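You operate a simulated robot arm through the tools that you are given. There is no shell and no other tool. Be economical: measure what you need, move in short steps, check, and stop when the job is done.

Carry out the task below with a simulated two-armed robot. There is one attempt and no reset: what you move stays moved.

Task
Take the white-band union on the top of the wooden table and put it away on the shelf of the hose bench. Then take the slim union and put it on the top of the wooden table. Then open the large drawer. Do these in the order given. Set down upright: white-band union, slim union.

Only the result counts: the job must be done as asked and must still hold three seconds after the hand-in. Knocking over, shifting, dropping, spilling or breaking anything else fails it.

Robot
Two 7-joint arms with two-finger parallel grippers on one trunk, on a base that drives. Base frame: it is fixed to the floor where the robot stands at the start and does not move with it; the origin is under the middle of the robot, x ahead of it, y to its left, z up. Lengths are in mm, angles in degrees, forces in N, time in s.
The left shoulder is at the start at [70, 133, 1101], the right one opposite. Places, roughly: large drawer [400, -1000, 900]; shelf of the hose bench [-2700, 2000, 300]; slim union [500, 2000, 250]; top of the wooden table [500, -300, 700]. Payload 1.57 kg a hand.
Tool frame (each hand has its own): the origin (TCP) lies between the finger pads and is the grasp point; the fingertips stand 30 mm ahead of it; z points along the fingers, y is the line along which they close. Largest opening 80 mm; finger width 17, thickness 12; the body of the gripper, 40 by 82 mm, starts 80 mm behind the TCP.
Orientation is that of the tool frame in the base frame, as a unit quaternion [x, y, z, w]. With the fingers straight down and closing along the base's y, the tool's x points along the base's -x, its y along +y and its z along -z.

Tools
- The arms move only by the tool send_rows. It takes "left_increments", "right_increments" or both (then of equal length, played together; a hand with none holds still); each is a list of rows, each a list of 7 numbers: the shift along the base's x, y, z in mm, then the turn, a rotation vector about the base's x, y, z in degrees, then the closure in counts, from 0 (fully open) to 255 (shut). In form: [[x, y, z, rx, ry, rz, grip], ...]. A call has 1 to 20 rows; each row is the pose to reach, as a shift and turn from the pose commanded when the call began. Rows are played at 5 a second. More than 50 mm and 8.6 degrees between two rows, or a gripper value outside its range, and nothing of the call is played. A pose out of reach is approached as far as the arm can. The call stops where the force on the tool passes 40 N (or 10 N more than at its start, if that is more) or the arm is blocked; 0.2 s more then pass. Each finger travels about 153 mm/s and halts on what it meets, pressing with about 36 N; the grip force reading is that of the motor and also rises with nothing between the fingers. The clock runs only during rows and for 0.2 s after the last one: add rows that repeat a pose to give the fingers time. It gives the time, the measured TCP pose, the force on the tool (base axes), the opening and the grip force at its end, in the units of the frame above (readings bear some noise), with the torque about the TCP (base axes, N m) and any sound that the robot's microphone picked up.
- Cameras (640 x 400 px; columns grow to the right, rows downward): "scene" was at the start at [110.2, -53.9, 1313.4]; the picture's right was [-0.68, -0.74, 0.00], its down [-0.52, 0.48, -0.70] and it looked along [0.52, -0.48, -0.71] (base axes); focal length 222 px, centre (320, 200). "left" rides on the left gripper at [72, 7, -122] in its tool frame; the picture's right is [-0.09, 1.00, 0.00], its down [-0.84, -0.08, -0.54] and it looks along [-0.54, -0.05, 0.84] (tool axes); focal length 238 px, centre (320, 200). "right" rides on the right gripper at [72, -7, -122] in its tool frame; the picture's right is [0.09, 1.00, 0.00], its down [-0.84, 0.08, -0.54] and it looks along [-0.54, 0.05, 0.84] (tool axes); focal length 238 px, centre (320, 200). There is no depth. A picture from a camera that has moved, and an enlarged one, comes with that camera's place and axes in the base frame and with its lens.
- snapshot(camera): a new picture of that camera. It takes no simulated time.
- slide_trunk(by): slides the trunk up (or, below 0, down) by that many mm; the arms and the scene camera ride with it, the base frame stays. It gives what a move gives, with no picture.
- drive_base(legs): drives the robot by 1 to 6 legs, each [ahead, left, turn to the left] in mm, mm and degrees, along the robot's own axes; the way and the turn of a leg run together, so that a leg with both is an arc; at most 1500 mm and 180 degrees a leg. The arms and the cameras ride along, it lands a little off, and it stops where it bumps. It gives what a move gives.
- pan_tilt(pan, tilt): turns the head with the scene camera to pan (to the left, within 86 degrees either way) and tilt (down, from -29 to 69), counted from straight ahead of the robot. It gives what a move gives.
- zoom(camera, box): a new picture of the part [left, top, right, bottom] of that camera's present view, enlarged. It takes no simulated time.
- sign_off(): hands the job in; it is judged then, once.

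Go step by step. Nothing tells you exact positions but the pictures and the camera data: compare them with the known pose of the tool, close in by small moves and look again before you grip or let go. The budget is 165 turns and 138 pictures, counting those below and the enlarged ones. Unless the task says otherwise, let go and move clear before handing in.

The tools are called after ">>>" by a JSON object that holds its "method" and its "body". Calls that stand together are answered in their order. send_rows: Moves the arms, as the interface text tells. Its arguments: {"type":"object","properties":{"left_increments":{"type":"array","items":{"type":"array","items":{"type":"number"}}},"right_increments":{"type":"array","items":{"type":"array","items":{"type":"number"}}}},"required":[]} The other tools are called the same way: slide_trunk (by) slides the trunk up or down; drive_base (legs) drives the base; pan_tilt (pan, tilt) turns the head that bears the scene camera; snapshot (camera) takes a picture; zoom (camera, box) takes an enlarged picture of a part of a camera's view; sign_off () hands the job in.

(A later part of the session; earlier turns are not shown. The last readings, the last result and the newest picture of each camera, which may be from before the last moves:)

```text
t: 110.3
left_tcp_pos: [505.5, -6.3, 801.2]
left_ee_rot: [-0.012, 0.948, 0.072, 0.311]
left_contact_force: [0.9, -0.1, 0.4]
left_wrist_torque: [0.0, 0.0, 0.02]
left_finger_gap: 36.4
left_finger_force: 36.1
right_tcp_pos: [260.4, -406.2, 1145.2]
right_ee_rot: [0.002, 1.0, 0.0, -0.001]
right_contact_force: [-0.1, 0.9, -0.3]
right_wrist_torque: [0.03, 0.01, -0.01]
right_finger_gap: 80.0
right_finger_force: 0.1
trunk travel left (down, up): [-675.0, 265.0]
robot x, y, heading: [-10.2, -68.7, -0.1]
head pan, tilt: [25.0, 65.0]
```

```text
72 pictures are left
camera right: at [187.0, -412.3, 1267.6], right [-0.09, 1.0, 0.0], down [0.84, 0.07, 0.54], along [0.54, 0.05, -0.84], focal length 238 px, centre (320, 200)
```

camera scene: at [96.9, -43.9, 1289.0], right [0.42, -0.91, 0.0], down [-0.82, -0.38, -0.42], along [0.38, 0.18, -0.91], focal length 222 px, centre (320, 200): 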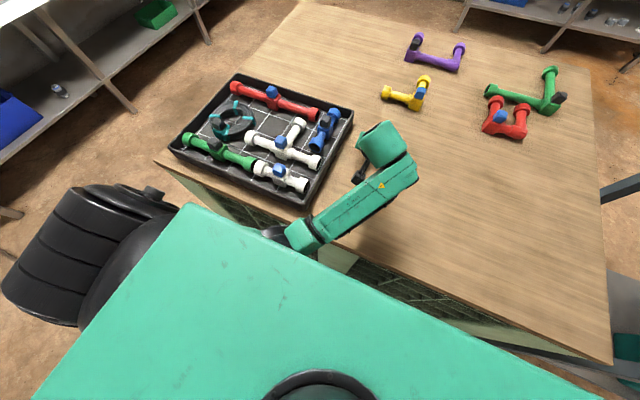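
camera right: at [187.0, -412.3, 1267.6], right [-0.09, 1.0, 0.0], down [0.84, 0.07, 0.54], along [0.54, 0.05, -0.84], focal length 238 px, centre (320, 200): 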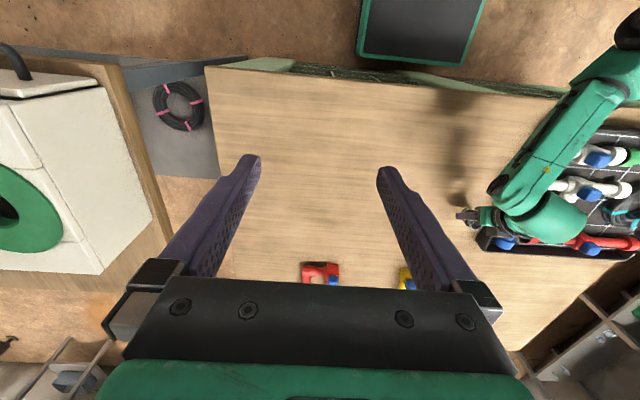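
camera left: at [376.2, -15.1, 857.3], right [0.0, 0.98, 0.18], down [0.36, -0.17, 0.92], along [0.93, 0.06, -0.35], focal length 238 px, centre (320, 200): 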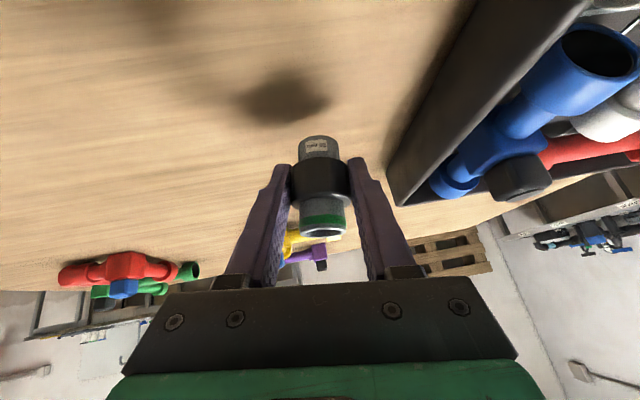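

The elbow hangs against the table's front edge. I back off, raise the trunk well up so the elbow clears the edge, and then re-level the hand.

>>> {"method": "drive_base", "body": {"legs": [[-120, 0, 0]]}}

>>> {"method": "slide_trunk", "body": {"by": 230}}

>>> {"method": "snapshot", "body": {"camera": "scene"}}

```text
t: 111.5
left_tcp_pos: [386.0, -6.4, 797.8]
left_ee_rot: [-0.011, 0.948, 0.073, 0.31]
left_contact_force: [-0.1, 0.1, 0.1]
left_wrist_torque: [0.02, 0.01, 0.0]
left_finger_gap: 36.2
left_finger_force: 35.6
right_tcp_pos: [142.4, -405.1, 1146.1]
right_ee_rot: [0.002, 1.0, 0.0, -0.001]
right_contact_force: [-0.1, -0.5, 0.6]
right_wrist_torque: [0.02, -0.02, 0.0]
right_finger_gap: 80.0
right_finger_force: 0.0
trunk travel left (down, up): [-675.0, 265.0]
robot x, y, heading: [-127.1, -67.4, -0.4]
head pan, tilt: [25.0, 65.0]
```

```text
t: 114.0
left_tcp_pos: [385.8, -4.9, 1029.0]
left_ee_rot: [-0.012, 0.948, 0.074, 0.309]
left_contact_force: [1.0, 0.3, -0.7]
left_wrist_torque: [0.01, 0.01, 0.0]
left_finger_gap: 36.2
left_finger_force: 35.8
right_tcp_pos: [141.1, -404.9, 1376.3]
right_ee_rot: [0.002, 1.0, 0.0, 0.0]
right_contact_force: [-0.2, 0.3, 1.3]
right_wrist_torque: [0.0, 0.01, 0.03]
right_finger_gap: 79.6
right_finger_force: 0.0
trunk travel left (down, up): [-905.0, 35.0]
robot x, y, heading: [-130.1, -69.2, -0.1]
head pan, tilt: [25.0, 65.0]
```

```text
71 pictures are left
camera scene: at [-22.0, -43.4, 1518.9], right [0.42, -0.91, 0.0], down [-0.82, -0.38, -0.42], along [0.38, 0.18, -0.91], focal length 222 px, centre (320, 200)
```

scene: 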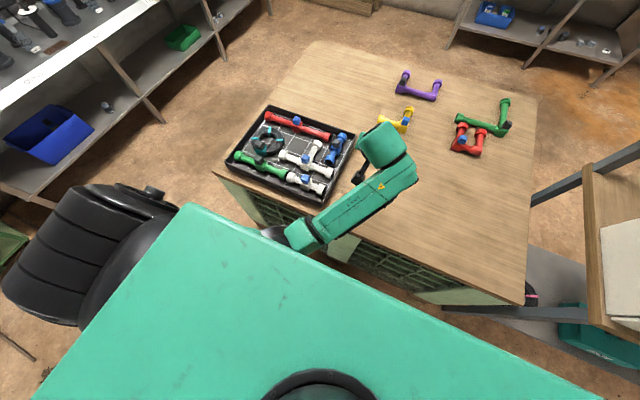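

Table looks unmoved. Now lower the hand with the elbow high and take the roll out.

>>> {"method": "send_rows", "body": {"left_increments": [[10, -5, -40, -2, 0, 0, 255], [20, -15, -80, -4, 0, 0, 255], [30, -25, -120, -6, 0, 0, 255], [40, -35, -150, -7.6, 0, 0, 255], [40, -35, -150, -7.6, 0, 0, 255]]}}

>>> {"method": "snapshot", "body": {"camera": "scene"}}

>>> {"method": "snapshot", "body": {"camera": "left"}}

```text
t: 115.4
left_tcp_pos: [421.1, 13.9, 861.1]
left_ee_rot: [-0.031, 0.95, 0.056, 0.304]
left_contact_force: [0.6, -0.6, 0.5]
left_wrist_torque: [-0.01, -0.01, 0.02]
left_finger_gap: 36.2
left_finger_force: 35.6
right_tcp_pos: [141.0, -405.9, 1376.0]
right_ee_rot: [0.002, 1.0, 0.0, 0.0]
right_contact_force: [-0.2, -0.1, 0.3]
right_wrist_torque: [0.02, 0.0, -0.01]
right_finger_gap: 80.1
right_finger_force: 0.1
trunk travel left (down, up): [-905.0, 35.0]
robot x, y, heading: [-127.5, -66.3, -0.4]
head pan, tilt: [25.0, 65.0]
stopped in row 5 (left hand): the arm was blocked; the commanded pose is now the measured one
```

```text
70 pictures are left
camera scene: at [-22.5, -43.5, 1519.0], right [0.42, -0.91, 0.0], down [-0.82, -0.38, -0.42], along [0.38, 0.18, -0.91], focal length 222 px, centre (320, 200)
```

scene: 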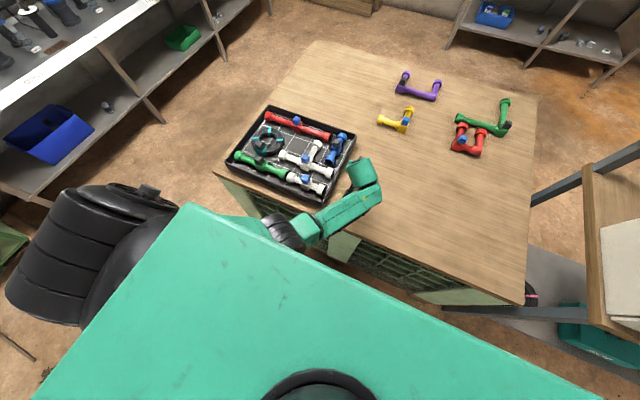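

```text
69 pictures are left
camera left: at [292.7, 2.9, 918.6], right [-0.02, 0.99, 0.14], down [0.38, -0.12, 0.92], along [0.93, 0.07, -0.37], focal length 238 px, centre (320, 200)
```

left: 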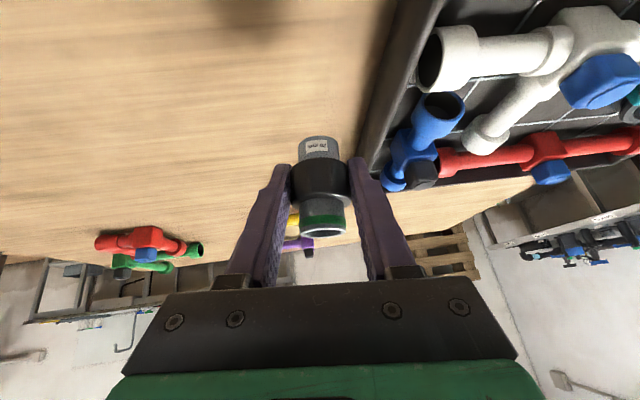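

The wrist is at a limit when the pitched hand works across the body. Yaw of the union doesn't matter, so I shift the base right and let the hand yaw left while levelling it.

>>> {"method": "drive_base", "body": {"legs": [[0, -150, 0]]}}

>>> {"method": "send_rows", "body": {"left_increments": [[20, 5, 0, -1, 0, 4, 255], [40, 10, 0, -2.5, 0, 8, 255], [60, 15, 0, -4, 0, 12, 255], [80, 20, 0, -5, 0, 15, 255], [80, 20, 0, -5, 0, 15, 255]]}}

>>> {"method": "snapshot", "body": {"camera": "left"}}

```text
t: 116.7
left_tcp_pos: [422.1, -134.2, 860.3]
left_ee_rot: [-0.03, 0.95, 0.053, 0.305]
left_contact_force: [0.6, -0.5, -0.4]
left_wrist_torque: [0.03, 0.0, 0.0]
left_finger_gap: 36.4
left_finger_force: 36.2
right_tcp_pos: [139.9, -549.4, 1376.1]
right_ee_rot: [0.003, 1.0, -0.001, 0.0]
right_contact_force: [-1.0, -0.1, 0.0]
right_wrist_torque: [-0.02, -0.02, 0.02]
right_finger_gap: 80.0
right_finger_force: 0.1
trunk travel left (down, up): [-905.0, 35.0]
robot x, y, heading: [-130.6, -219.8, -0.5]
head pan, tilt: [25.0, 65.0]
```

```text
t: 117.9
left_tcp_pos: [482.0, -120.4, 862.5]
left_ee_rot: [-0.14, 0.943, 0.052, 0.297]
left_contact_force: [0.9, -0.8, -1.2]
left_wrist_torque: [0.01, 0.0, 0.01]
left_finger_gap: 36.4
left_finger_force: 35.8
left hand out of reach, approached as far as the arm can: row 4, 5
right_tcp_pos: [139.7, -552.2, 1376.6]
right_ee_rot: [0.003, 1.0, 0.0, 0.0]
right_contact_force: [-0.3, -0.2, -0.4]
right_wrist_torque: [0.04, 0.02, 0.01]
right_finger_gap: 80.1
right_finger_force: 0.2
trunk travel left (down, up): [-905.0, 35.0]
robot x, y, heading: [-131.6, -215.7, -0.4]
head pan, tilt: [25.0, 65.0]
```

```text
68 pictures are left
camera left: at [357.6, -153.8, 921.7], right [-0.22, 0.97, 0.07], down [0.39, 0.02, 0.92], along [0.9, 0.23, -0.38], focal length 238 px, centre (320, 200)
```

left: 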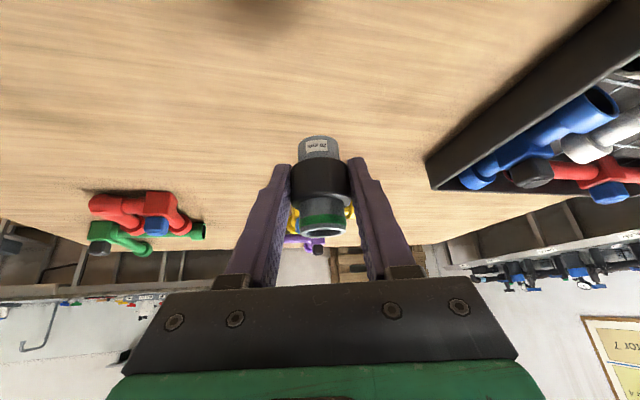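

Nearly level now (within 2°). I check where the elbow is before lowering.

>>> {"method": "pan_tilt", "body": {"pan": 10, "tilt": 69}}

>>> {"method": "snapshot", "body": {"camera": "scene"}}

>>> {"method": "snapshot", "body": {"camera": "right"}}

```text
t: 118.7
left_tcp_pos: [482.6, -120.3, 862.3]
left_ee_rot: [-0.14, 0.943, 0.054, 0.296]
left_contact_force: [-1.1, -0.1, -0.7]
left_wrist_torque: [0.03, 0.03, 0.0]
left_finger_gap: 36.6
left_finger_force: 35.6
right_tcp_pos: [139.2, -552.7, 1375.0]
right_ee_rot: [0.004, 1.0, 0.0, -0.001]
right_contact_force: [0.1, 0.5, -0.1]
right_wrist_torque: [-0.01, -0.01, 0.01]
right_finger_gap: 80.1
right_finger_force: 0.0
trunk travel left (down, up): [-905.0, 35.0]
robot x, y, heading: [-128.3, -214.1, -0.6]
head pan, tilt: [10.0, 68.8]
```

```text
67 pictures are left
camera scene: at [-22.5, -207.2, 1515.1], right [0.17, -0.99, 0.0], down [-0.92, -0.16, -0.36], along [0.36, 0.06, -0.93], focal length 222 px, centre (320, 200)
```

scene: 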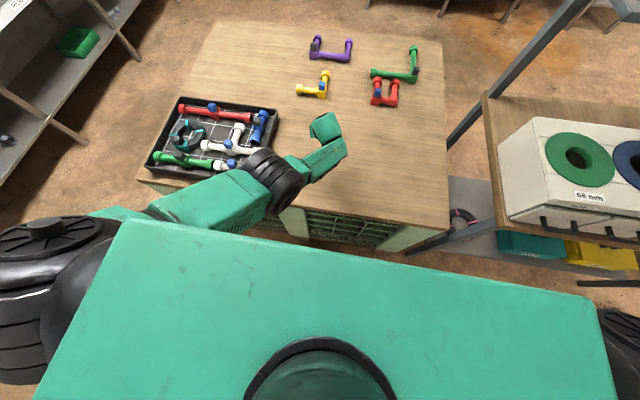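

```text
66 pictures are left
camera right: at [66.8, -559.9, 1497.5], right [-0.09, 1.0, 0.0], down [0.84, 0.07, 0.54], along [0.54, 0.05, -0.84], focal length 238 px, centre (320, 200)
```

right: 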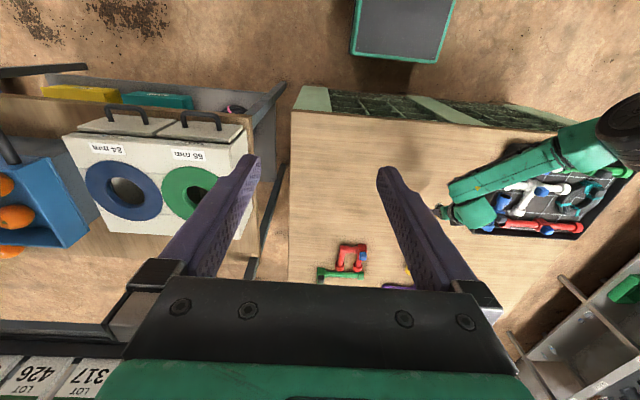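

The elbow is now high and clear, so I can lower straight with the trunk, keeping the hand's orientation.

>>> {"method": "slide_trunk", "body": {"by": -75}}

>>> {"method": "snapshot", "body": {"camera": "left"}}

>>> {"method": "zoom", "body": {"camera": "scene", "box": [250, 60, 410, 160]}}

```text
t: 119.8
left_tcp_pos: [482.7, -121.0, 784.8]
left_ee_rot: [-0.14, 0.943, 0.053, 0.296]
left_contact_force: [-0.5, 0.3, -0.7]
left_wrist_torque: [0.02, 0.0, 0.03]
left_finger_gap: 36.6
left_finger_force: 35.9
right_tcp_pos: [138.8, -553.7, 1301.3]
right_ee_rot: [0.003, 1.0, 0.0, 0.0]
right_contact_force: [-0.9, 0.1, -0.6]
right_wrist_torque: [0.02, 0.04, 0.04]
right_finger_gap: 80.2
right_finger_force: 0.1
trunk travel left (down, up): [-830.0, 110.0]
robot x, y, heading: [-129.6, -215.3, -0.8]
head pan, tilt: [10.0, 68.8]
```

```text
65 pictures are left
camera left: at [357.6, -153.9, 846.4], right [-0.22, 0.97, 0.07], down [0.39, 0.02, 0.92], along [0.9, 0.23, -0.38], focal length 238 px, centre (320, 200)
```

left: 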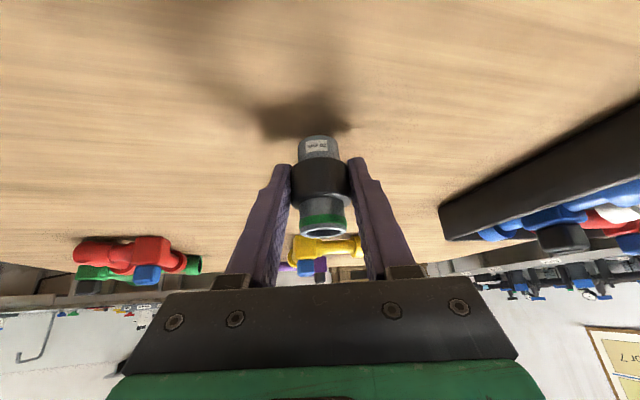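

```text
4.00 times, centred on (330, 110) of scene
camera zoom: at [-22.8, -207.2, 1440.1], right [0.17, -0.99, 0.0], down [-0.92, -0.16, -0.36], along [0.36, 0.06, -0.93], focal length 889 px, centre (280, 560)
```

zoom: 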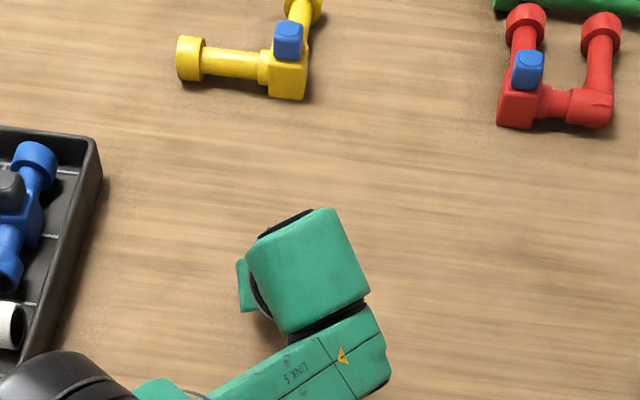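

Close to the table. I make a small levelling correction (pitch −1.9°, roll −0.8°) with a slight pull-back for reach.

>>> {"method": "send_rows", "body": {"left_increments": [[-15, -5, 3, -0.4, -0.5, 0, 255], [-25, -10, 3, -0.8, -1, 0, 255], [-25, -10, 3, -0.8, -1, 0, 255]]}}

```text
t: 120.6
left_tcp_pos: [460.0, -126.4, 791.2]
left_ee_rot: [-0.143, 0.94, 0.047, 0.306]
left_contact_force: [0.2, -0.6, -0.5]
left_wrist_torque: [0.04, 0.02, -0.03]
left_finger_gap: 36.3
left_finger_force: 36.1
right_tcp_pos: [140.4, -554.1, 1300.0]
right_ee_rot: [0.003, 1.0, -0.001, -0.002]
right_contact_force: [0.1, 0.2, 0.1]
right_wrist_torque: [0.01, 0.02, 0.04]
right_finger_gap: 80.2
right_finger_force: 0.0
trunk travel left (down, up): [-830.0, 110.0]
robot x, y, heading: [-127.1, -218.9, -0.3]
head pan, tilt: [10.0, 68.8]
```

Level within 1°. I lower gently in small steps watching the force.

>>> {"method": "send_rows", "body": {"left_increments": [[0, 0, -4, 0, -0.5, 0, 255], [0, 0, -8, 0, -1, 0, 255], [0, 0, -12, 0, -1, 0, 255], [0, 0, -12, 0, -1, 0, 255]]}}

>>> {"method": "zoom", "body": {"camera": "left", "box": [240, 90, 400, 190]}}

```text
t: 121.6
left_tcp_pos: [458.4, -132.9, 776.8]
left_ee_rot: [-0.142, 0.939, 0.042, 0.311]
left_contact_force: [0.6, -0.6, -0.6]
left_wrist_torque: [-0.02, 0.0, -0.02]
left_finger_gap: 36.4
left_finger_force: 35.7
right_tcp_pos: [140.2, -553.4, 1300.7]
right_ee_rot: [0.003, 1.0, -0.001, -0.001]
right_contact_force: [-0.9, -0.2, 0.1]
right_wrist_torque: [0.0, 0.03, 0.0]
right_finger_gap: 80.0
right_finger_force: 0.1
trunk travel left (down, up): [-830.0, 110.0]
robot x, y, heading: [-129.2, -217.4, -0.4]
head pan, tilt: [10.0, 68.8]
```

```text
4.00 times, centred on (320, 140) of left
camera zoom: at [330.9, -164.4, 832.9], right [-0.22, 0.97, 0.05], down [0.35, 0.04, 0.93], along [0.91, 0.22, -0.35], focal length 953 px, centre (320, 440)
```

zoom: 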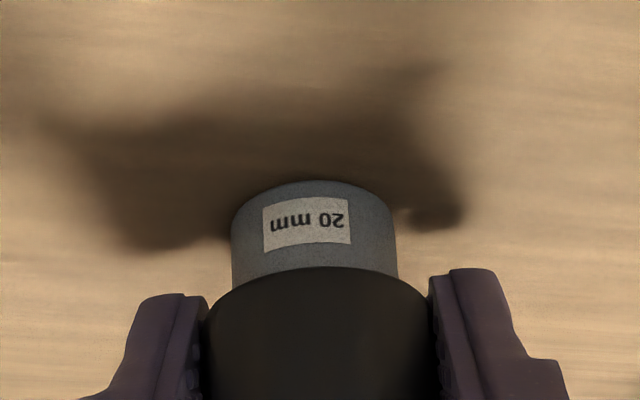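

>>> {"method": "send_rows", "body": {"left_increments": [[0, 0, -3, 0, 0, 0, 255], [0, 0, -6, 0, 0, 0, 255], [0, 0, -6, 0, 0, 0, 255]]}}

>>> {"method": "zoom", "body": {"camera": "left", "box": [240, 90, 400, 190]}}

```text
t: 122.4
left_tcp_pos: [457.5, -132.9, 775.6]
left_ee_rot: [-0.141, 0.937, 0.043, 0.315]
left_contact_force: [-0.2, -2.7, 15.6]
left_wrist_torque: [0.11, -0.21, -0.01]
left_finger_gap: 36.2
left_finger_force: 36.1
right_tcp_pos: [135.2, -555.7, 1300.7]
right_ee_rot: [0.003, 1.0, 0.001, 0.001]
right_contact_force: [-0.6, -0.2, 0.3]
right_wrist_torque: [-0.02, 0.0, 0.01]
right_finger_gap: 80.0
right_finger_force: 0.1
trunk travel left (down, up): [-830.0, 110.0]
robot x, y, heading: [-127.6, -214.0, -0.3]
head pan, tilt: [10.0, 68.8]
```

```text
4.00 times, centred on (320, 140) of left
camera zoom: at [330.2, -164.6, 830.7], right [-0.22, 0.97, 0.05], down [0.35, 0.03, 0.94], along [0.91, 0.22, -0.34], focal length 953 px, centre (320, 440)
```

zoom: 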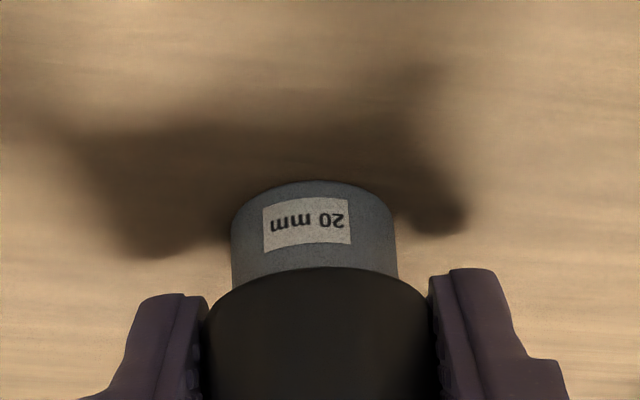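

The union is on the table (15.6 N). I ease the press, then open.

>>> {"method": "send_rows", "body": {"left_increments": [[0, 0, 3, 0, 0, 0, 255], [0, 0, 3, 0, 0, 0, 255]]}}

>>> {"method": "send_rows", "body": {"left_increments": [[0, 0, 0, 0, 0, 0, 110], [0, 0, 0, 0, 0, 0, 60], [0, 0, 0, 0, 0, 0, 0], [0, 0, 0, 0, 0, 0, 0], [0, 0, 0, 0, 0, 0, 0]]}}

>>> {"method": "snapshot", "body": {"camera": "left"}}

```text
t: 123.0
left_tcp_pos: [456.0, -131.5, 776.1]
left_ee_rot: [-0.141, 0.938, 0.043, 0.313]
left_contact_force: [2.8, -3.5, 12.4]
left_wrist_torque: [0.02, -0.26, -0.09]
left_finger_gap: 36.2
left_finger_force: 36.4
right_tcp_pos: [137.8, -554.0, 1300.8]
right_ee_rot: [0.003, 1.0, 0.001, 0.001]
right_contact_force: [-0.1, 0.3, 0.2]
right_wrist_torque: [0.0, 0.0, 0.0]
right_finger_gap: 80.1
right_finger_force: 0.1
trunk travel left (down, up): [-830.0, 110.0]
robot x, y, heading: [-130.0, -216.8, -0.3]
head pan, tilt: [10.0, 68.8]
```

```text
t: 124.2
left_tcp_pos: [457.4, -131.0, 774.3]
left_ee_rot: [-0.142, 0.939, 0.045, 0.311]
left_contact_force: [-0.6, 0.3, -0.5]
left_wrist_torque: [0.01, -0.01, 0.01]
left_finger_gap: 80.0
left_finger_force: 0.1
right_tcp_pos: [140.3, -552.8, 1300.5]
right_ee_rot: [0.003, 1.0, 0.0, 0.0]
right_contact_force: [-0.5, 0.9, -1.1]
right_wrist_torque: [-0.01, -0.01, 0.01]
right_finger_gap: 80.1
right_finger_force: 0.1
trunk travel left (down, up): [-830.0, 110.0]
robot x, y, heading: [-128.0, -215.9, -0.5]
head pan, tilt: [10.0, 68.8]
```

```text
61 pictures are left
camera left: at [330.1, -162.9, 830.5], right [-0.22, 0.97, 0.05], down [0.35, 0.03, 0.93], along [0.91, 0.23, -0.35], focal length 238 px, centre (320, 200)
```

left: 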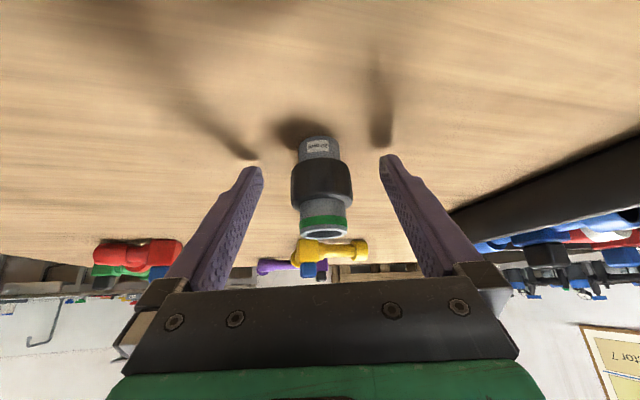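

Standing upright and free. I raise straight up with the trunk, then back off and look.

>>> {"method": "slide_trunk", "body": {"by": 105}}

>>> {"method": "drive_base", "body": {"legs": [[-250, 0, 0]]}}

>>> {"method": "pan_tilt", "body": {"pan": 0, "tilt": 50}}

>>> {"method": "snapshot", "body": {"camera": "scene"}}

>>> {"method": "pan_tilt", "body": {"pan": -50, "tilt": 40}}

>>> {"method": "snapshot", "body": {"camera": "scene"}}

```text
t: 125.6
left_tcp_pos: [457.3, -130.4, 879.7]
left_ee_rot: [-0.143, 0.938, 0.044, 0.312]
left_contact_force: [0.7, -0.5, -0.3]
left_wrist_torque: [-0.01, -0.01, -0.02]
left_finger_gap: 80.1
left_finger_force: 0.1
right_tcp_pos: [139.3, -552.7, 1404.3]
right_ee_rot: [0.004, 1.0, 0.0, 0.0]
right_contact_force: [0.3, -0.6, 0.2]
right_wrist_torque: [0.02, -0.03, -0.01]
right_finger_gap: 80.0
right_finger_force: 0.1
trunk travel left (down, up): [-935.0, 5.0]
robot x, y, heading: [-127.6, -217.6, -0.3]
head pan, tilt: [10.0, 68.8]
```

```text
t: 127.4
left_tcp_pos: [207.3, -129.5, 878.0]
left_ee_rot: [-0.142, 0.939, 0.044, 0.31]
left_contact_force: [0.7, -0.1, 0.2]
left_wrist_torque: [0.02, 0.02, -0.03]
left_finger_gap: 80.3
left_finger_force: 0.0
right_tcp_pos: [-109.2, -553.0, 1405.6]
right_ee_rot: [0.002, 1.0, 0.0, -0.002]
right_contact_force: [0.5, -0.5, 0.1]
right_wrist_torque: [0.01, 0.03, -0.02]
right_finger_gap: 80.0
right_finger_force: 0.0
trunk travel left (down, up): [-935.0, 5.0]
robot x, y, heading: [-380.5, -211.6, -0.5]
head pan, tilt: [10.0, 68.8]
```

```text
t: 128.2
left_tcp_pos: [203.7, -129.4, 879.7]
left_ee_rot: [-0.143, 0.938, 0.044, 0.312]
left_contact_force: [-0.4, 0.4, -0.1]
left_wrist_torque: [-0.01, -0.03, 0.02]
left_finger_gap: 80.0
left_finger_force: 0.1
right_tcp_pos: [-112.5, -553.1, 1406.4]
right_ee_rot: [0.003, 1.0, 0.0, 0.0]
right_contact_force: [0.3, 0.4, 0.0]
right_wrist_torque: [-0.05, 0.0, 0.01]
right_finger_gap: 80.0
right_finger_force: 0.1
trunk travel left (down, up): [-935.0, 5.0]
robot x, y, heading: [-383.2, -217.9, -0.4]
head pan, tilt: [0.0, 50.0]
```

```text
60 pictures are left
camera scene: at [-254.7, -215.5, 1567.1], right [-0.01, -1.0, 0.0], down [-0.77, 0.0, -0.64], along [0.64, 0.0, -0.77], focal length 222 px, centre (320, 200)
```

scene: 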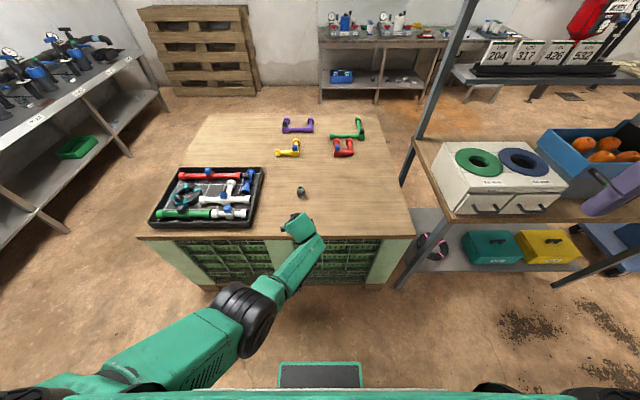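

```text
t: 129.4
left_tcp_pos: [204.8, -128.9, 880.1]
left_ee_rot: [-0.143, 0.938, 0.043, 0.312]
left_contact_force: [-0.5, 0.5, -0.5]
left_wrist_torque: [-0.02, 0.0, 0.02]
left_finger_gap: 79.9
left_finger_force: 0.1
right_tcp_pos: [-111.7, -552.0, 1405.4]
right_ee_rot: [0.003, 1.0, 0.0, 0.0]
right_contact_force: [-0.6, 0.5, -0.2]
right_wrist_torque: [-0.03, -0.02, 0.0]
right_finger_gap: 80.1
right_finger_force: 0.0
trunk travel left (down, up): [-935.0, 5.0]
robot x, y, heading: [-382.6, -217.8, -0.2]
head pan, tilt: [-50.0, 40.0]
```

```text
59 pictures are left
camera scene: at [-276.3, -280.4, 1581.2], right [-0.77, -0.64, 0.0], down [-0.41, 0.49, -0.77], along [0.49, -0.59, -0.64], focal length 222 px, centre (320, 200)
```

scene: 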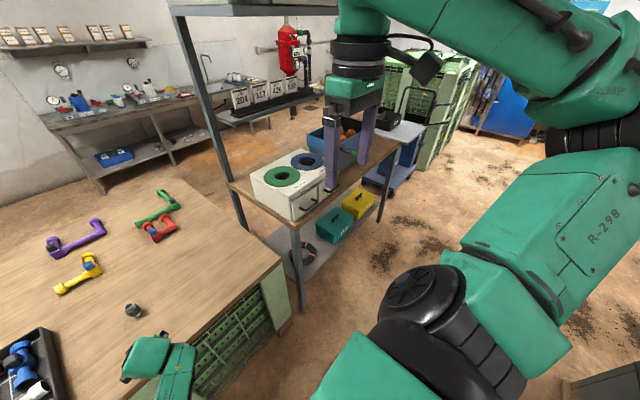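

The slim union stands on the table. Next the drawer cabinet on the side bench: I zoom on its two drawers.

>>> {"method": "zoom", "body": {"camera": "scene", "box": [240, 130, 368, 210]}}

>>> {"method": "pan_tilt", "body": {"pan": -35, "tilt": 40}}

>>> {"method": "zoom", "body": {"camera": "scene", "box": [300, 110, 460, 210]}}

```text
5.00 times, centred on (304, 170) of scene
camera zoom: at [-276.3, -280.4, 1581.2], right [-0.77, -0.64, 0.0], down [-0.41, 0.49, -0.77], along [0.49, -0.59, -0.64], focal length 1112 px, centre (400, 350)
```

zoom: 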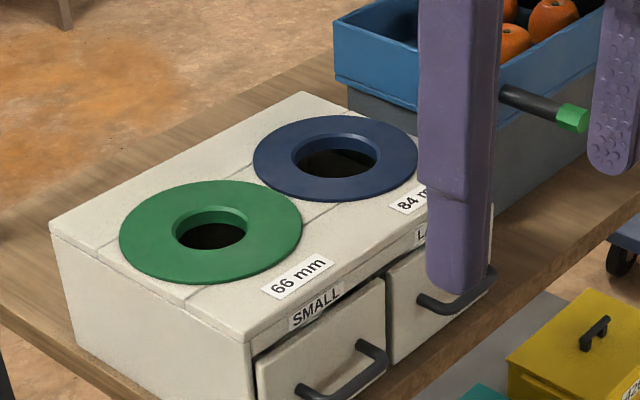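

```text
t: 130.2
left_tcp_pos: [204.8, -129.2, 879.0]
left_ee_rot: [-0.143, 0.938, 0.045, 0.312]
left_contact_force: [-0.6, 0.2, 0.2]
left_wrist_torque: [-0.02, -0.01, 0.0]
left_finger_gap: 80.2
left_finger_force: 0.1
right_tcp_pos: [-113.1, -551.2, 1405.2]
right_ee_rot: [0.003, 1.0, 0.0, -0.001]
right_contact_force: [0.4, 0.6, 0.6]
right_wrist_torque: [-0.02, 0.02, 0.03]
right_finger_gap: 79.8
right_finger_force: 0.0
trunk travel left (down, up): [-935.0, 5.0]
robot x, y, heading: [-379.6, -213.5, -0.2]
head pan, tilt: [-35.0, 40.0]
```

```text
4.00 times, centred on (380, 160) of scene
camera zoom: at [-261.3, -264.2, 1581.2], right [-0.58, -0.82, 0.0], down [-0.52, 0.37, -0.77], along [0.62, -0.44, -0.64], focal length 889 px, centre (80, 360)
```

zoom: 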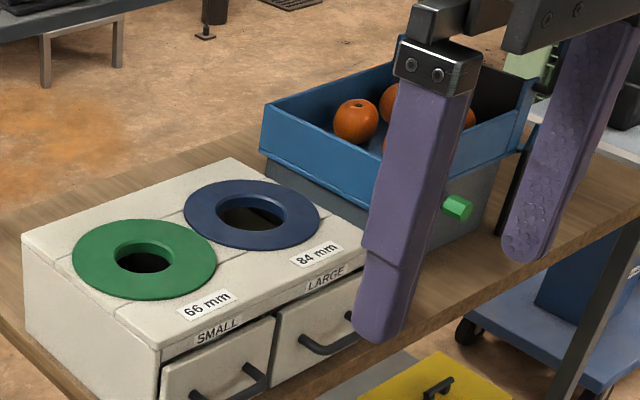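

The LARGE drawer is the right-hand one (blue ring), with a horizontal bar handle facing me (−x). I back off a bit and move over in front of it.

>>> {"method": "drive_base", "body": {"legs": [[-250, 0, 0], [0, -720, 0]]}}

>>> {"method": "slide_trunk", "body": {"by": -235}}

>>> {"method": "pan_tilt", "body": {"pan": 0, "tilt": 25}}

>>> {"method": "snapshot", "body": {"camera": "scene"}}

```text
t: 135.5
left_tcp_pos: [-54.2, -848.9, 880.0]
left_ee_rot: [-0.14, 0.939, 0.043, 0.311]
left_contact_force: [-0.8, 0.4, 1.4]
left_wrist_torque: [-0.01, -0.01, 0.01]
left_finger_gap: 79.9
left_finger_force: 0.0
right_tcp_pos: [-375.3, -1268.2, 1404.4]
right_ee_rot: [0.006, 1.0, -0.001, -0.001]
right_contact_force: [-0.6, 0.6, 0.7]
right_wrist_torque: [-0.02, 0.0, 0.0]
right_finger_gap: 80.3
right_finger_force: 0.1
trunk travel left (down, up): [-935.0, 5.0]
robot x, y, heading: [-643.4, -927.6, -1.0]
head pan, tilt: [-35.0, 40.0]
```

```text
t: 138.0
left_tcp_pos: [-54.1, -848.8, 645.3]
left_ee_rot: [-0.139, 0.939, 0.042, 0.312]
left_contact_force: [1.0, -0.4, 0.0]
left_wrist_torque: [-0.01, -0.01, 0.04]
left_finger_gap: 80.2
left_finger_force: 0.1
right_tcp_pos: [-374.0, -1270.1, 1170.1]
right_ee_rot: [0.005, 1.0, 0.0, -0.001]
right_contact_force: [-0.5, 0.1, -0.5]
right_wrist_torque: [0.02, 0.05, -0.01]
right_finger_gap: 79.9
right_finger_force: 0.2
trunk travel left (down, up): [-700.0, 240.0]
robot x, y, heading: [-641.0, -927.5, -0.8]
head pan, tilt: [-35.0, 40.0]
```

```text
t: 139.0
left_tcp_pos: [-55.0, -847.6, 644.0]
left_ee_rot: [-0.14, 0.939, 0.044, 0.312]
left_contact_force: [0.1, -0.6, 0.6]
left_wrist_torque: [0.01, 0.01, -0.02]
left_finger_gap: 80.1
left_finger_force: 0.0
right_tcp_pos: [-374.8, -1270.8, 1169.7]
right_ee_rot: [0.007, 1.0, 0.0, -0.001]
right_contact_force: [-0.1, -0.1, -0.4]
right_wrist_torque: [0.03, 0.0, -0.03]
right_finger_gap: 80.0
right_finger_force: 0.1
trunk travel left (down, up): [-700.0, 240.0]
robot x, y, heading: [-642.5, -929.9, -0.9]
head pan, tilt: [0.0, 25.0]
```

```text
56 pictures are left
camera scene: at [-498.2, -932.4, 1369.5], right [-0.01, -1.0, 0.0], down [-0.42, 0.01, -0.91], along [0.91, -0.01, -0.42], focal length 222 px, centre (320, 200)
```

scene: 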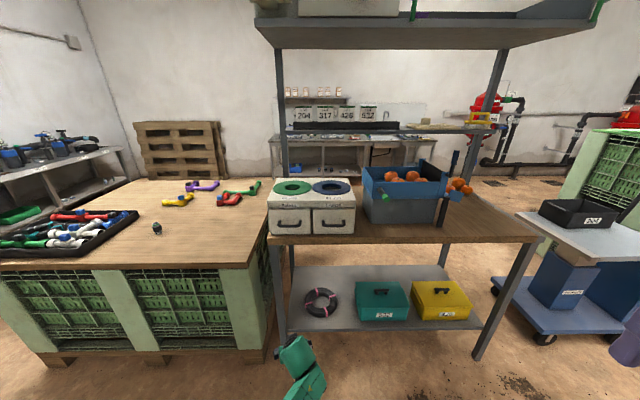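

>>> {"method": "zoom", "body": {"camera": "scene", "box": [256, 170, 384, 250]}}

```text
5.00 times, centred on (320, 210) of scene
camera zoom: at [-498.2, -932.4, 1369.5], right [-0.01, -1.0, 0.0], down [-0.42, 0.01, -0.91], along [0.91, -0.01, -0.42], focal length 1112 px, centre (320, 150)
```

zoom: 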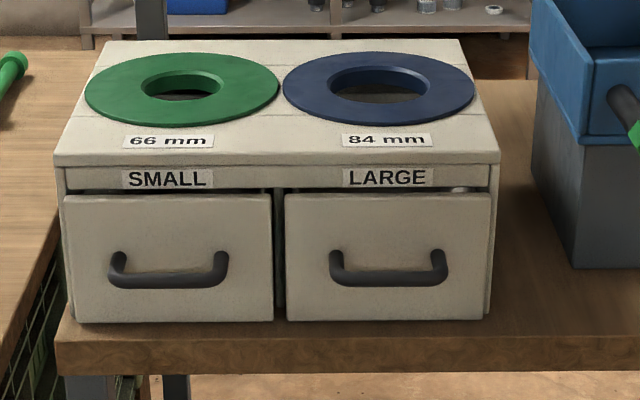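

Drawer bar handle is ≈86 mm wide with ≈30 mm gap, at about [295, -998, 885]. First I fold the left arm back to its tool-down rest pose in this free space.

>>> {"method": "send_rows", "body": {"left_increments": [[-20, 10, 35, 0, 3.6, 0, 0], [-40, 20, 70, 0, 7.2, 0, 0], [-60, 30, 105, 0, 10.8, 0, 0], [-80, 40, 140, 0, 14.4, 0, 0], [-100, 50, 175, 0, 18, 0, 0], [-120, 60, 210, 0, 21.6, 0, 0], [-140, 70, 245, 0, 25.2, 0, 0], [-160, 80, 280, 0, 28.8, 0, 0], [-180, 90, 315, 0, 32.4, 0, 0], [-200, 100, 350, 0, 36, 0, 0], [-230, 110, 380, 0, 36, 0, 0], [-260, 120, 410, 0, 36, 0, 0], [-260, 120, 410, 0, 36, 0, 0]]}}

```text
t: 139.8
left_tcp_pos: [-45.6, -769.2, 802.1]
left_ee_rot: [-0.148, 0.932, 0.092, 0.318]
left_contact_force: [0.3, 0.2, 0.0]
left_wrist_torque: [0.01, 0.01, 0.0]
left_finger_gap: 79.7
left_finger_force: 0.0
right_tcp_pos: [-374.7, -1270.1, 1170.0]
right_ee_rot: [0.006, 1.0, 0.001, 0.0]
right_contact_force: [-1.0, -0.5, -0.3]
right_wrist_torque: [-0.03, -0.01, 0.0]
right_finger_gap: 80.0
right_finger_force: 0.1
trunk travel left (down, up): [-700.0, 240.0]
robot x, y, heading: [-640.0, -930.1, -0.6]
head pan, tilt: [0.0, 25.0]
stopped in row 3 (left hand): the arm was blocked; the commanded pose is now the measured one
```

>>> {"method": "send_rows", "body": {"left_increments": [[-5, 5, 0, 0, 5, 0, 0], [-10, 10, 0, 0, 10, 0, 0], [-15, 15, 0, 0, 15, 0, 0], [-20, 20, 0, 0, 20, 0, 0], [-20, 20, 0, 0, 25, 0, 0], [-20, 20, 0, 0, 30, 0, 0], [-20, 20, 0, 0, 36, 0, 0], [-20, 20, 0, 0, 36, 0, 0]]}}

>>> {"method": "snapshot", "body": {"camera": "scene"}}

```text
t: 141.6
left_tcp_pos: [-66.0, -753.5, 801.4]
left_ee_rot: [-0.113, 0.985, 0.131, 0.011]
left_contact_force: [-0.1, -0.1, 0.7]
left_wrist_torque: [-0.03, 0.0, -0.01]
left_finger_gap: 80.1
left_finger_force: 0.1
right_tcp_pos: [-374.8, -1270.3, 1169.9]
right_ee_rot: [0.006, 1.0, 0.0, 0.0]
right_contact_force: [0.0, -0.1, -0.5]
right_wrist_torque: [0.0, 0.01, 0.02]
right_finger_gap: 80.0
right_finger_force: 0.0
trunk travel left (down, up): [-700.0, 240.0]
robot x, y, heading: [-639.8, -931.3, -0.5]
head pan, tilt: [0.0, 25.0]
```

```text
54 pictures are left
camera scene: at [-498.4, -932.3, 1369.6], right [-0.01, -1.0, 0.0], down [-0.42, 0.01, -0.91], along [0.91, -0.01, -0.42], focal length 222 px, centre (320, 200)
```

scene: 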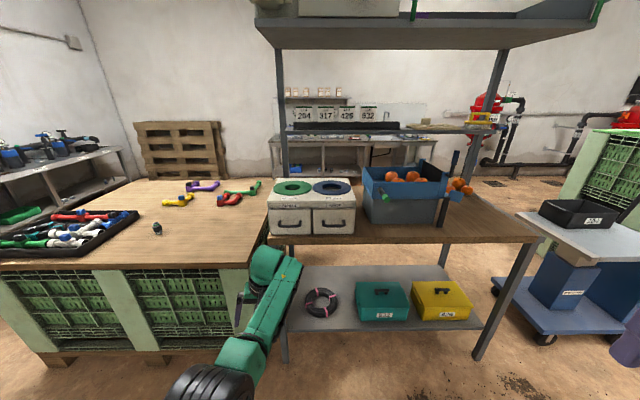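

>>> {"method": "send_rows", "body": {"left_increments": [[-30, 0, 15, -2, 0, 0, 0], [-60, 0, 30, -4, 0, 0, 0], [-90, 0, 45, -6, 0, 0, 0], [-120, 0, 60, -8, 0, 0, 0], [-150, 0, 75, -10, 0, 0, 0], [-180, 0, 100, -12, 0, 0, 0], [-210, 0, 130, -14, 0, 0, 0], [-235, 0, 170, -15, 0, 0, 0], [-250, 0, 210, -15, 0, 0, 0], [-260, 0, 250, -15, 0, 0, 0], [-260, 0, 250, -15, 0, 0, 0]]}}

```text
t: 143.1
left_tcp_pos: [-165.7, -685.5, 885.8]
left_ee_rot: [-0.144, 0.981, 0.069, 0.108]
left_contact_force: [0.6, 0.2, -0.4]
left_wrist_torque: [0.01, 0.01, 0.0]
left_finger_gap: 79.9
left_finger_force: 0.1
left hand out of reach, approached as far as the arm can: row 4, 5, 6, 7
right_tcp_pos: [-374.4, -1269.4, 1170.2]
right_ee_rot: [0.005, 1.0, 0.0, -0.001]
right_contact_force: [-0.8, 0.7, -0.6]
right_wrist_torque: [0.02, -0.01, -0.01]
right_finger_gap: 79.8
right_finger_force: 0.1
trunk travel left (down, up): [-700.0, 240.0]
robot x, y, heading: [-639.8, -932.3, -0.6]
head pan, tilt: [0.0, 25.0]
stopped in row 7 (left hand): the arm was blocked; the commanded pose is now the measured one
```

The left arm is in an awkward branch. I try raising it along an outward path to unfold it.

>>> {"method": "send_rows", "body": {"left_increments": [[0, 20, 30, -2, 3, 0, 0], [0, 40, 60, -4, 6, 0, 0], [0, 60, 90, -6, 9, 0, 0], [0, 80, 120, -8, 12, 0, 0], [0, 100, 150, -8, 12, 0, 0], [0, 110, 190, -8, 12, 0, 0], [0, 110, 190, -8, 12, 0, 0]]}}

>>> {"method": "pan_tilt", "body": {"pan": 40, "tilt": 45}}

>>> {"method": "snapshot", "body": {"camera": "scene"}}

```text
t: 144.7
left_tcp_pos: [-166.8, -576.1, 1075.0]
left_ee_rot: [-0.143, 0.99, 0.013, -0.007]
left_contact_force: [0.2, -0.6, 0.5]
left_wrist_torque: [0.04, 0.01, 0.0]
left_finger_gap: 80.0
left_finger_force: 0.0
left hand out of reach, approached as far as the arm can: row 1, 2, 3
right_tcp_pos: [-373.4, -1270.5, 1171.1]
right_ee_rot: [0.006, 1.0, 0.0, -0.001]
right_contact_force: [0.1, 0.2, -1.2]
right_wrist_torque: [0.01, 0.0, -0.07]
right_finger_gap: 80.3
right_finger_force: 0.0
trunk travel left (down, up): [-700.0, 240.0]
robot x, y, heading: [-642.1, -931.9, -0.6]
head pan, tilt: [0.0, 25.0]
```

```text
t: 145.7
left_tcp_pos: [-165.4, -575.1, 1075.2]
left_ee_rot: [-0.144, 0.989, 0.012, -0.006]
left_contact_force: [0.2, 0.2, 0.4]
left_wrist_torque: [-0.05, 0.02, 0.0]
left_finger_gap: 80.1
left_finger_force: 0.2
right_tcp_pos: [-374.6, -1269.4, 1170.4]
right_ee_rot: [0.006, 1.0, 0.001, -0.002]
right_contact_force: [-0.7, 0.4, 0.5]
right_wrist_torque: [0.01, 0.0, 0.0]
right_finger_gap: 79.8
right_finger_force: 0.3
trunk travel left (down, up): [-700.0, 240.0]
robot x, y, heading: [-638.1, -932.6, -0.4]
head pan, tilt: [40.0, 45.0]
```

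```text
53 pictures are left
camera scene: at [-527.2, -879.7, 1339.0], right [0.63, -0.77, 0.0], down [-0.55, -0.45, -0.71], along [0.55, 0.45, -0.71], focal length 222 px, centre (320, 200)
```

scene: 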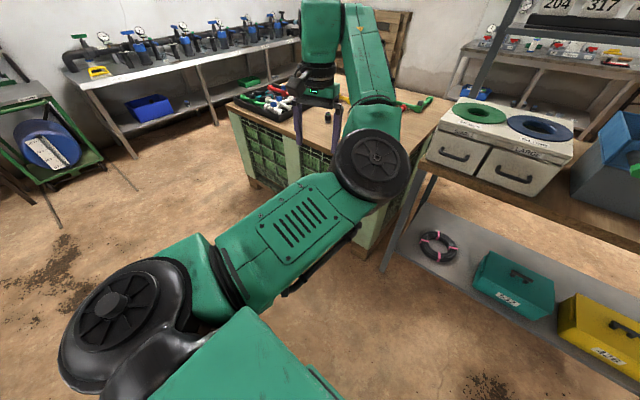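

Unfolded. I pull the left hand back toward my side.

>>> {"method": "send_rows", "body": {"left_increments": [[-40, 10, 5, 0, 0, 0, 0], [-80, 20, 10, 0, 0, 0, 0], [-120, 30, 15, 0, 0, 0, 0], [-160, 40, 20, 0, 0, 0, 0], [-200, 50, 25, 0, 0, 0, 0], [-230, 50, 25, 0, 0, 0, 0], [-230, 50, 25, 0, 0, 0, 0]]}}

>>> {"method": "drive_base", "body": {"legs": [[350, 0, 0.5]]}}

>>> {"method": "pan_tilt", "body": {"pan": 0, "tilt": 40}}

>>> {"method": "snapshot", "body": {"camera": "scene"}}

>>> {"method": "snapshot", "body": {"camera": "right"}}

```text
t: 147.3
left_tcp_pos: [-395.8, -527.2, 1100.9]
left_ee_rot: [-0.144, 0.989, 0.013, -0.006]
left_contact_force: [0.4, 0.7, 0.3]
left_wrist_torque: [-0.01, -0.03, 0.0]
left_finger_gap: 80.0
left_finger_force: 0.0
right_tcp_pos: [-375.0, -1269.8, 1169.4]
right_ee_rot: [0.006, 1.0, 0.0, -0.002]
right_contact_force: [0.5, 0.6, 0.2]
right_wrist_torque: [0.02, -0.01, 0.0]
right_finger_gap: 79.9
right_finger_force: 0.1
trunk travel left (down, up): [-700.0, 240.0]
robot x, y, heading: [-638.0, -931.9, -0.7]
head pan, tilt: [40.0, 45.0]
```

```text
t: 149.6
left_tcp_pos: [-42.7, -529.3, 1100.9]
left_ee_rot: [-0.145, 0.989, 0.013, -0.006]
left_contact_force: [-0.1, -0.1, -0.3]
left_wrist_torque: [0.01, -0.01, 0.01]
left_finger_gap: 79.8
left_finger_force: 0.1
right_tcp_pos: [-20.9, -1271.8, 1170.7]
right_ee_rot: [0.005, 1.0, 0.0, 0.0]
right_contact_force: [-0.7, 0.0, -0.5]
right_wrist_torque: [-0.02, -0.03, -0.02]
right_finger_gap: 79.9
right_finger_force: 0.0
trunk travel left (down, up): [-700.0, 240.0]
robot x, y, heading: [-284.9, -937.7, -0.7]
head pan, tilt: [40.0, 45.0]
```

```text
t: 150.7
left_tcp_pos: [-42.7, -529.8, 1101.2]
left_ee_rot: [-0.144, 0.989, 0.013, -0.005]
left_contact_force: [0.5, 0.5, 0.3]
left_wrist_torque: [0.0, 0.03, 0.02]
left_finger_gap: 80.1
left_finger_force: 0.0
right_tcp_pos: [-20.3, -1274.1, 1170.2]
right_ee_rot: [0.005, 1.0, -0.001, 0.0]
right_contact_force: [0.1, 1.1, 0.3]
right_wrist_torque: [0.03, 0.01, 0.01]
right_finger_gap: 80.2
right_finger_force: 0.1
trunk travel left (down, up): [-700.0, 240.0]
robot x, y, heading: [-286.3, -934.3, -0.5]
head pan, tilt: [0.0, 40.0]
```

```text
52 pictures are left
camera scene: at [-151.0, -935.7, 1346.2], right [-0.01, -1.0, 0.0], down [-0.64, 0.01, -0.77], along [0.77, -0.01, -0.64], focal length 222 px, centre (320, 200)
```

scene: 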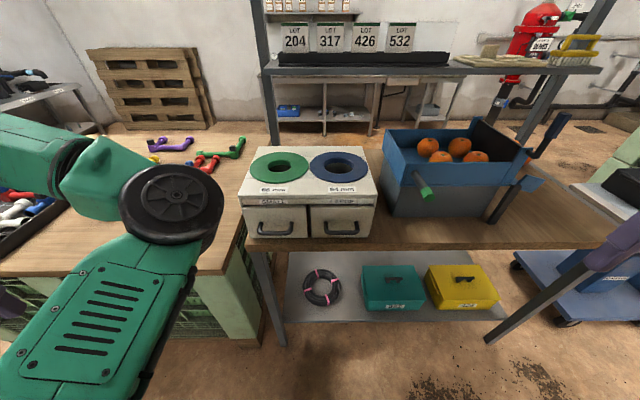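

```text
51 pictures are left
camera right: at [-92.9, -1278.7, 1292.6], right [-0.08, 1.0, 0.0], down [0.84, 0.07, 0.54], along [0.54, 0.04, -0.84], focal length 238 px, centre (320, 200)
```

right: 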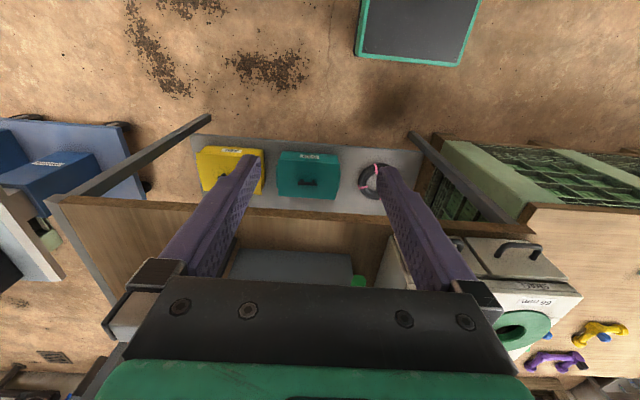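

>>> {"method": "zoom", "body": {"camera": "scene", "box": [240, 190, 400, 290]}}

```text
4.00 times, centred on (320, 240) of scene
camera zoom: at [-151.0, -935.7, 1346.2], right [-0.01, -1.0, 0.0], down [-0.64, 0.01, -0.77], along [0.77, -0.01, -0.64], focal length 889 px, centre (320, 40)
```

zoom: 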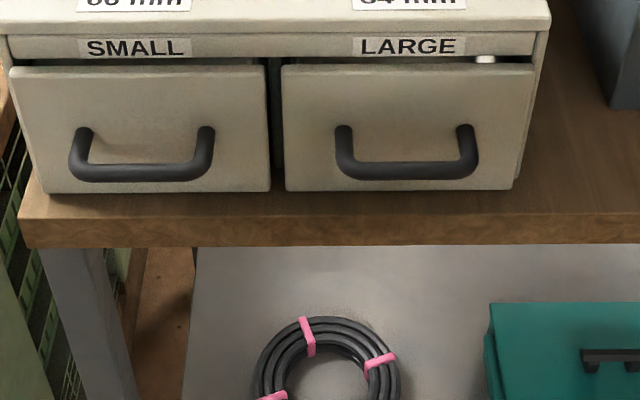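

The bar handle is near [221, -994, 932], drawer face x≈258. I rotate the right hand so the fingers close along x and bring it in front of the drawer, high.

>>> {"method": "send_rows", "body": {"right_increments": [[14, 23, -9, 0, 0, -7.5, 0], [28, 46, -18, 0, 0, -15, 0], [42, 70, -27, 0, 0, -22.5, 0], [56, 93, -36, 0, 0, -30, 0], [70, 116, -45, 0, 0, -37.5, 0], [84, 140, -54, 0, 0, -45, 0], [98, 163, -63, 0, 0, -52.5, 0], [112, 186, -72, 0, 0, -60, 0], [126, 210, -81, 0, 0, -67.5, 0], [140, 233, -90, 0, 0, -75, 0], [154, 256, -99, 0, 0, -82.5, 0], [168, 280, -108, 0, 0, -90, 0], [168, 280, -108, 0, 0, -90, 0]]}}

>>> {"method": "snapshot", "body": {"camera": "right"}}

>>> {"method": "snapshot", "body": {"camera": "scene"}}

```text
t: 153.5
left_tcp_pos: [-39.3, -528.4, 1099.3]
left_ee_rot: [-0.144, 0.989, 0.011, -0.007]
left_contact_force: [-0.5, 0.9, -0.5]
left_wrist_torque: [-0.01, 0.04, -0.02]
left_finger_gap: 79.9
left_finger_force: 0.0
right_tcp_pos: [143.3, -1000.3, 1058.0]
right_ee_rot: [0.711, 0.703, 0.002, 0.0]
right_contact_force: [-0.4, 0.3, -0.2]
right_wrist_torque: [-0.03, 0.01, 0.0]
right_finger_gap: 80.1
right_finger_force: 0.0
right hand out of reach, approached as far as the arm can: row 12, 13
trunk travel left (down, up): [-700.0, 240.0]
robot x, y, heading: [-289.4, -933.2, -0.3]
head pan, tilt: [0.0, 40.0]
```

```text
49 pictures are left
camera right: at [135.2, -928.8, 1180.8], right [1.0, 0.08, 0.0], down [0.07, -0.84, 0.54], along [0.04, -0.54, -0.84], focal length 238 px, centre (320, 200)
```

right: 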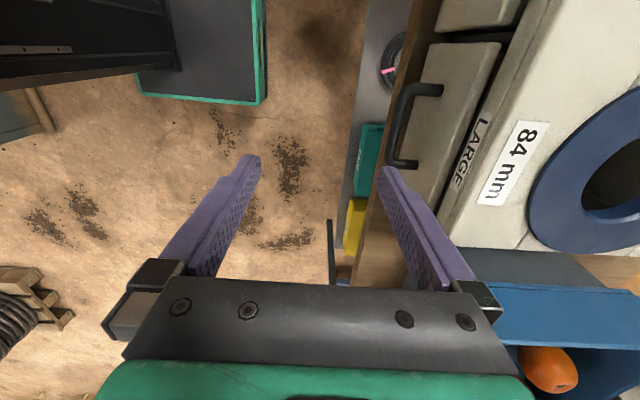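

```text
48 pictures are left
camera scene: at [-149.2, -933.8, 1346.1], right [-0.01, -1.0, 0.0], down [-0.64, 0.01, -0.77], along [0.77, -0.01, -0.64], focal length 222 px, centre (320, 200)
```

scene: 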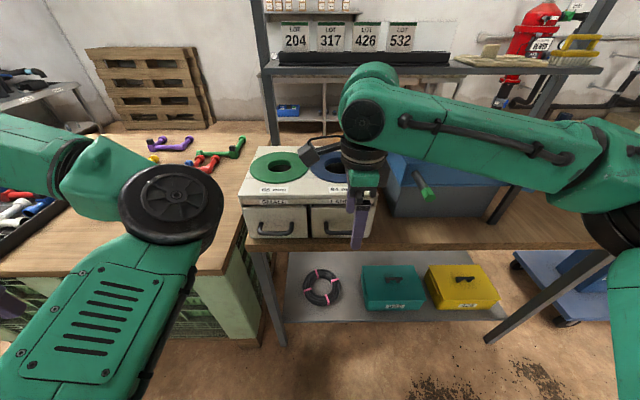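

The rotated posture works; the right camera sees the bar. I tilt the hand back 8°, half-close, and come over the bar, still above it.

>>> {"method": "send_rows", "body": {"right_increments": [[15, 2, -10, 0, -3, 0, 60], [30, 4, -20, 0, -6, 0, 100], [45, 6, -30, 0, -8, 0, 140], [58, 8, -40, 0, -8, 0, 140], [58, 8, -40, 0, -8, 0, 140]]}}

>>> {"method": "snapshot", "body": {"camera": "right"}}

```text
t: 154.7
left_tcp_pos: [-41.7, -530.3, 1100.2]
left_ee_rot: [-0.145, 0.989, 0.012, -0.007]
left_contact_force: [0.7, -0.6, 0.0]
left_wrist_torque: [0.0, 0.03, -0.02]
left_finger_gap: 80.0
left_finger_force: 0.1
right_tcp_pos: [188.5, -1006.8, 1018.9]
right_ee_rot: [0.709, 0.702, 0.051, 0.05]
right_contact_force: [0.8, -0.4, -1.1]
right_wrist_torque: [0.0, 0.0, 0.02]
right_finger_gap: 36.0
right_finger_force: 0.1
right hand out of reach, approached as far as the arm can: row 2, 3, 4, 5
trunk travel left (down, up): [-700.0, 240.0]
robot x, y, heading: [-283.8, -935.2, -0.6]
head pan, tilt: [0.0, 40.0]
```

```text
47 pictures are left
camera right: at [163.9, -935.6, 1138.6], right [0.99, 0.08, 0.14], down [-0.01, -0.84, 0.54], along [0.16, -0.54, -0.83], focal length 238 px, centre (320, 200)
```

right: 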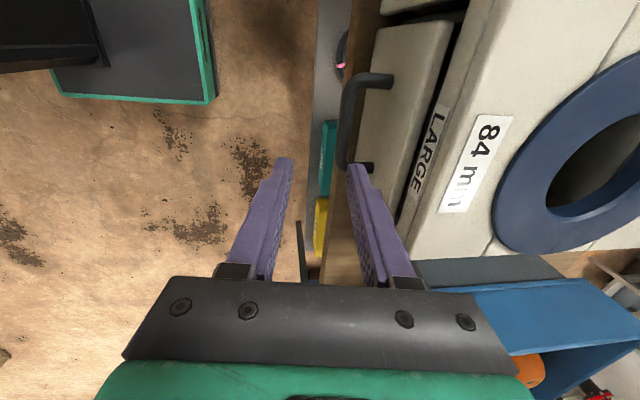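

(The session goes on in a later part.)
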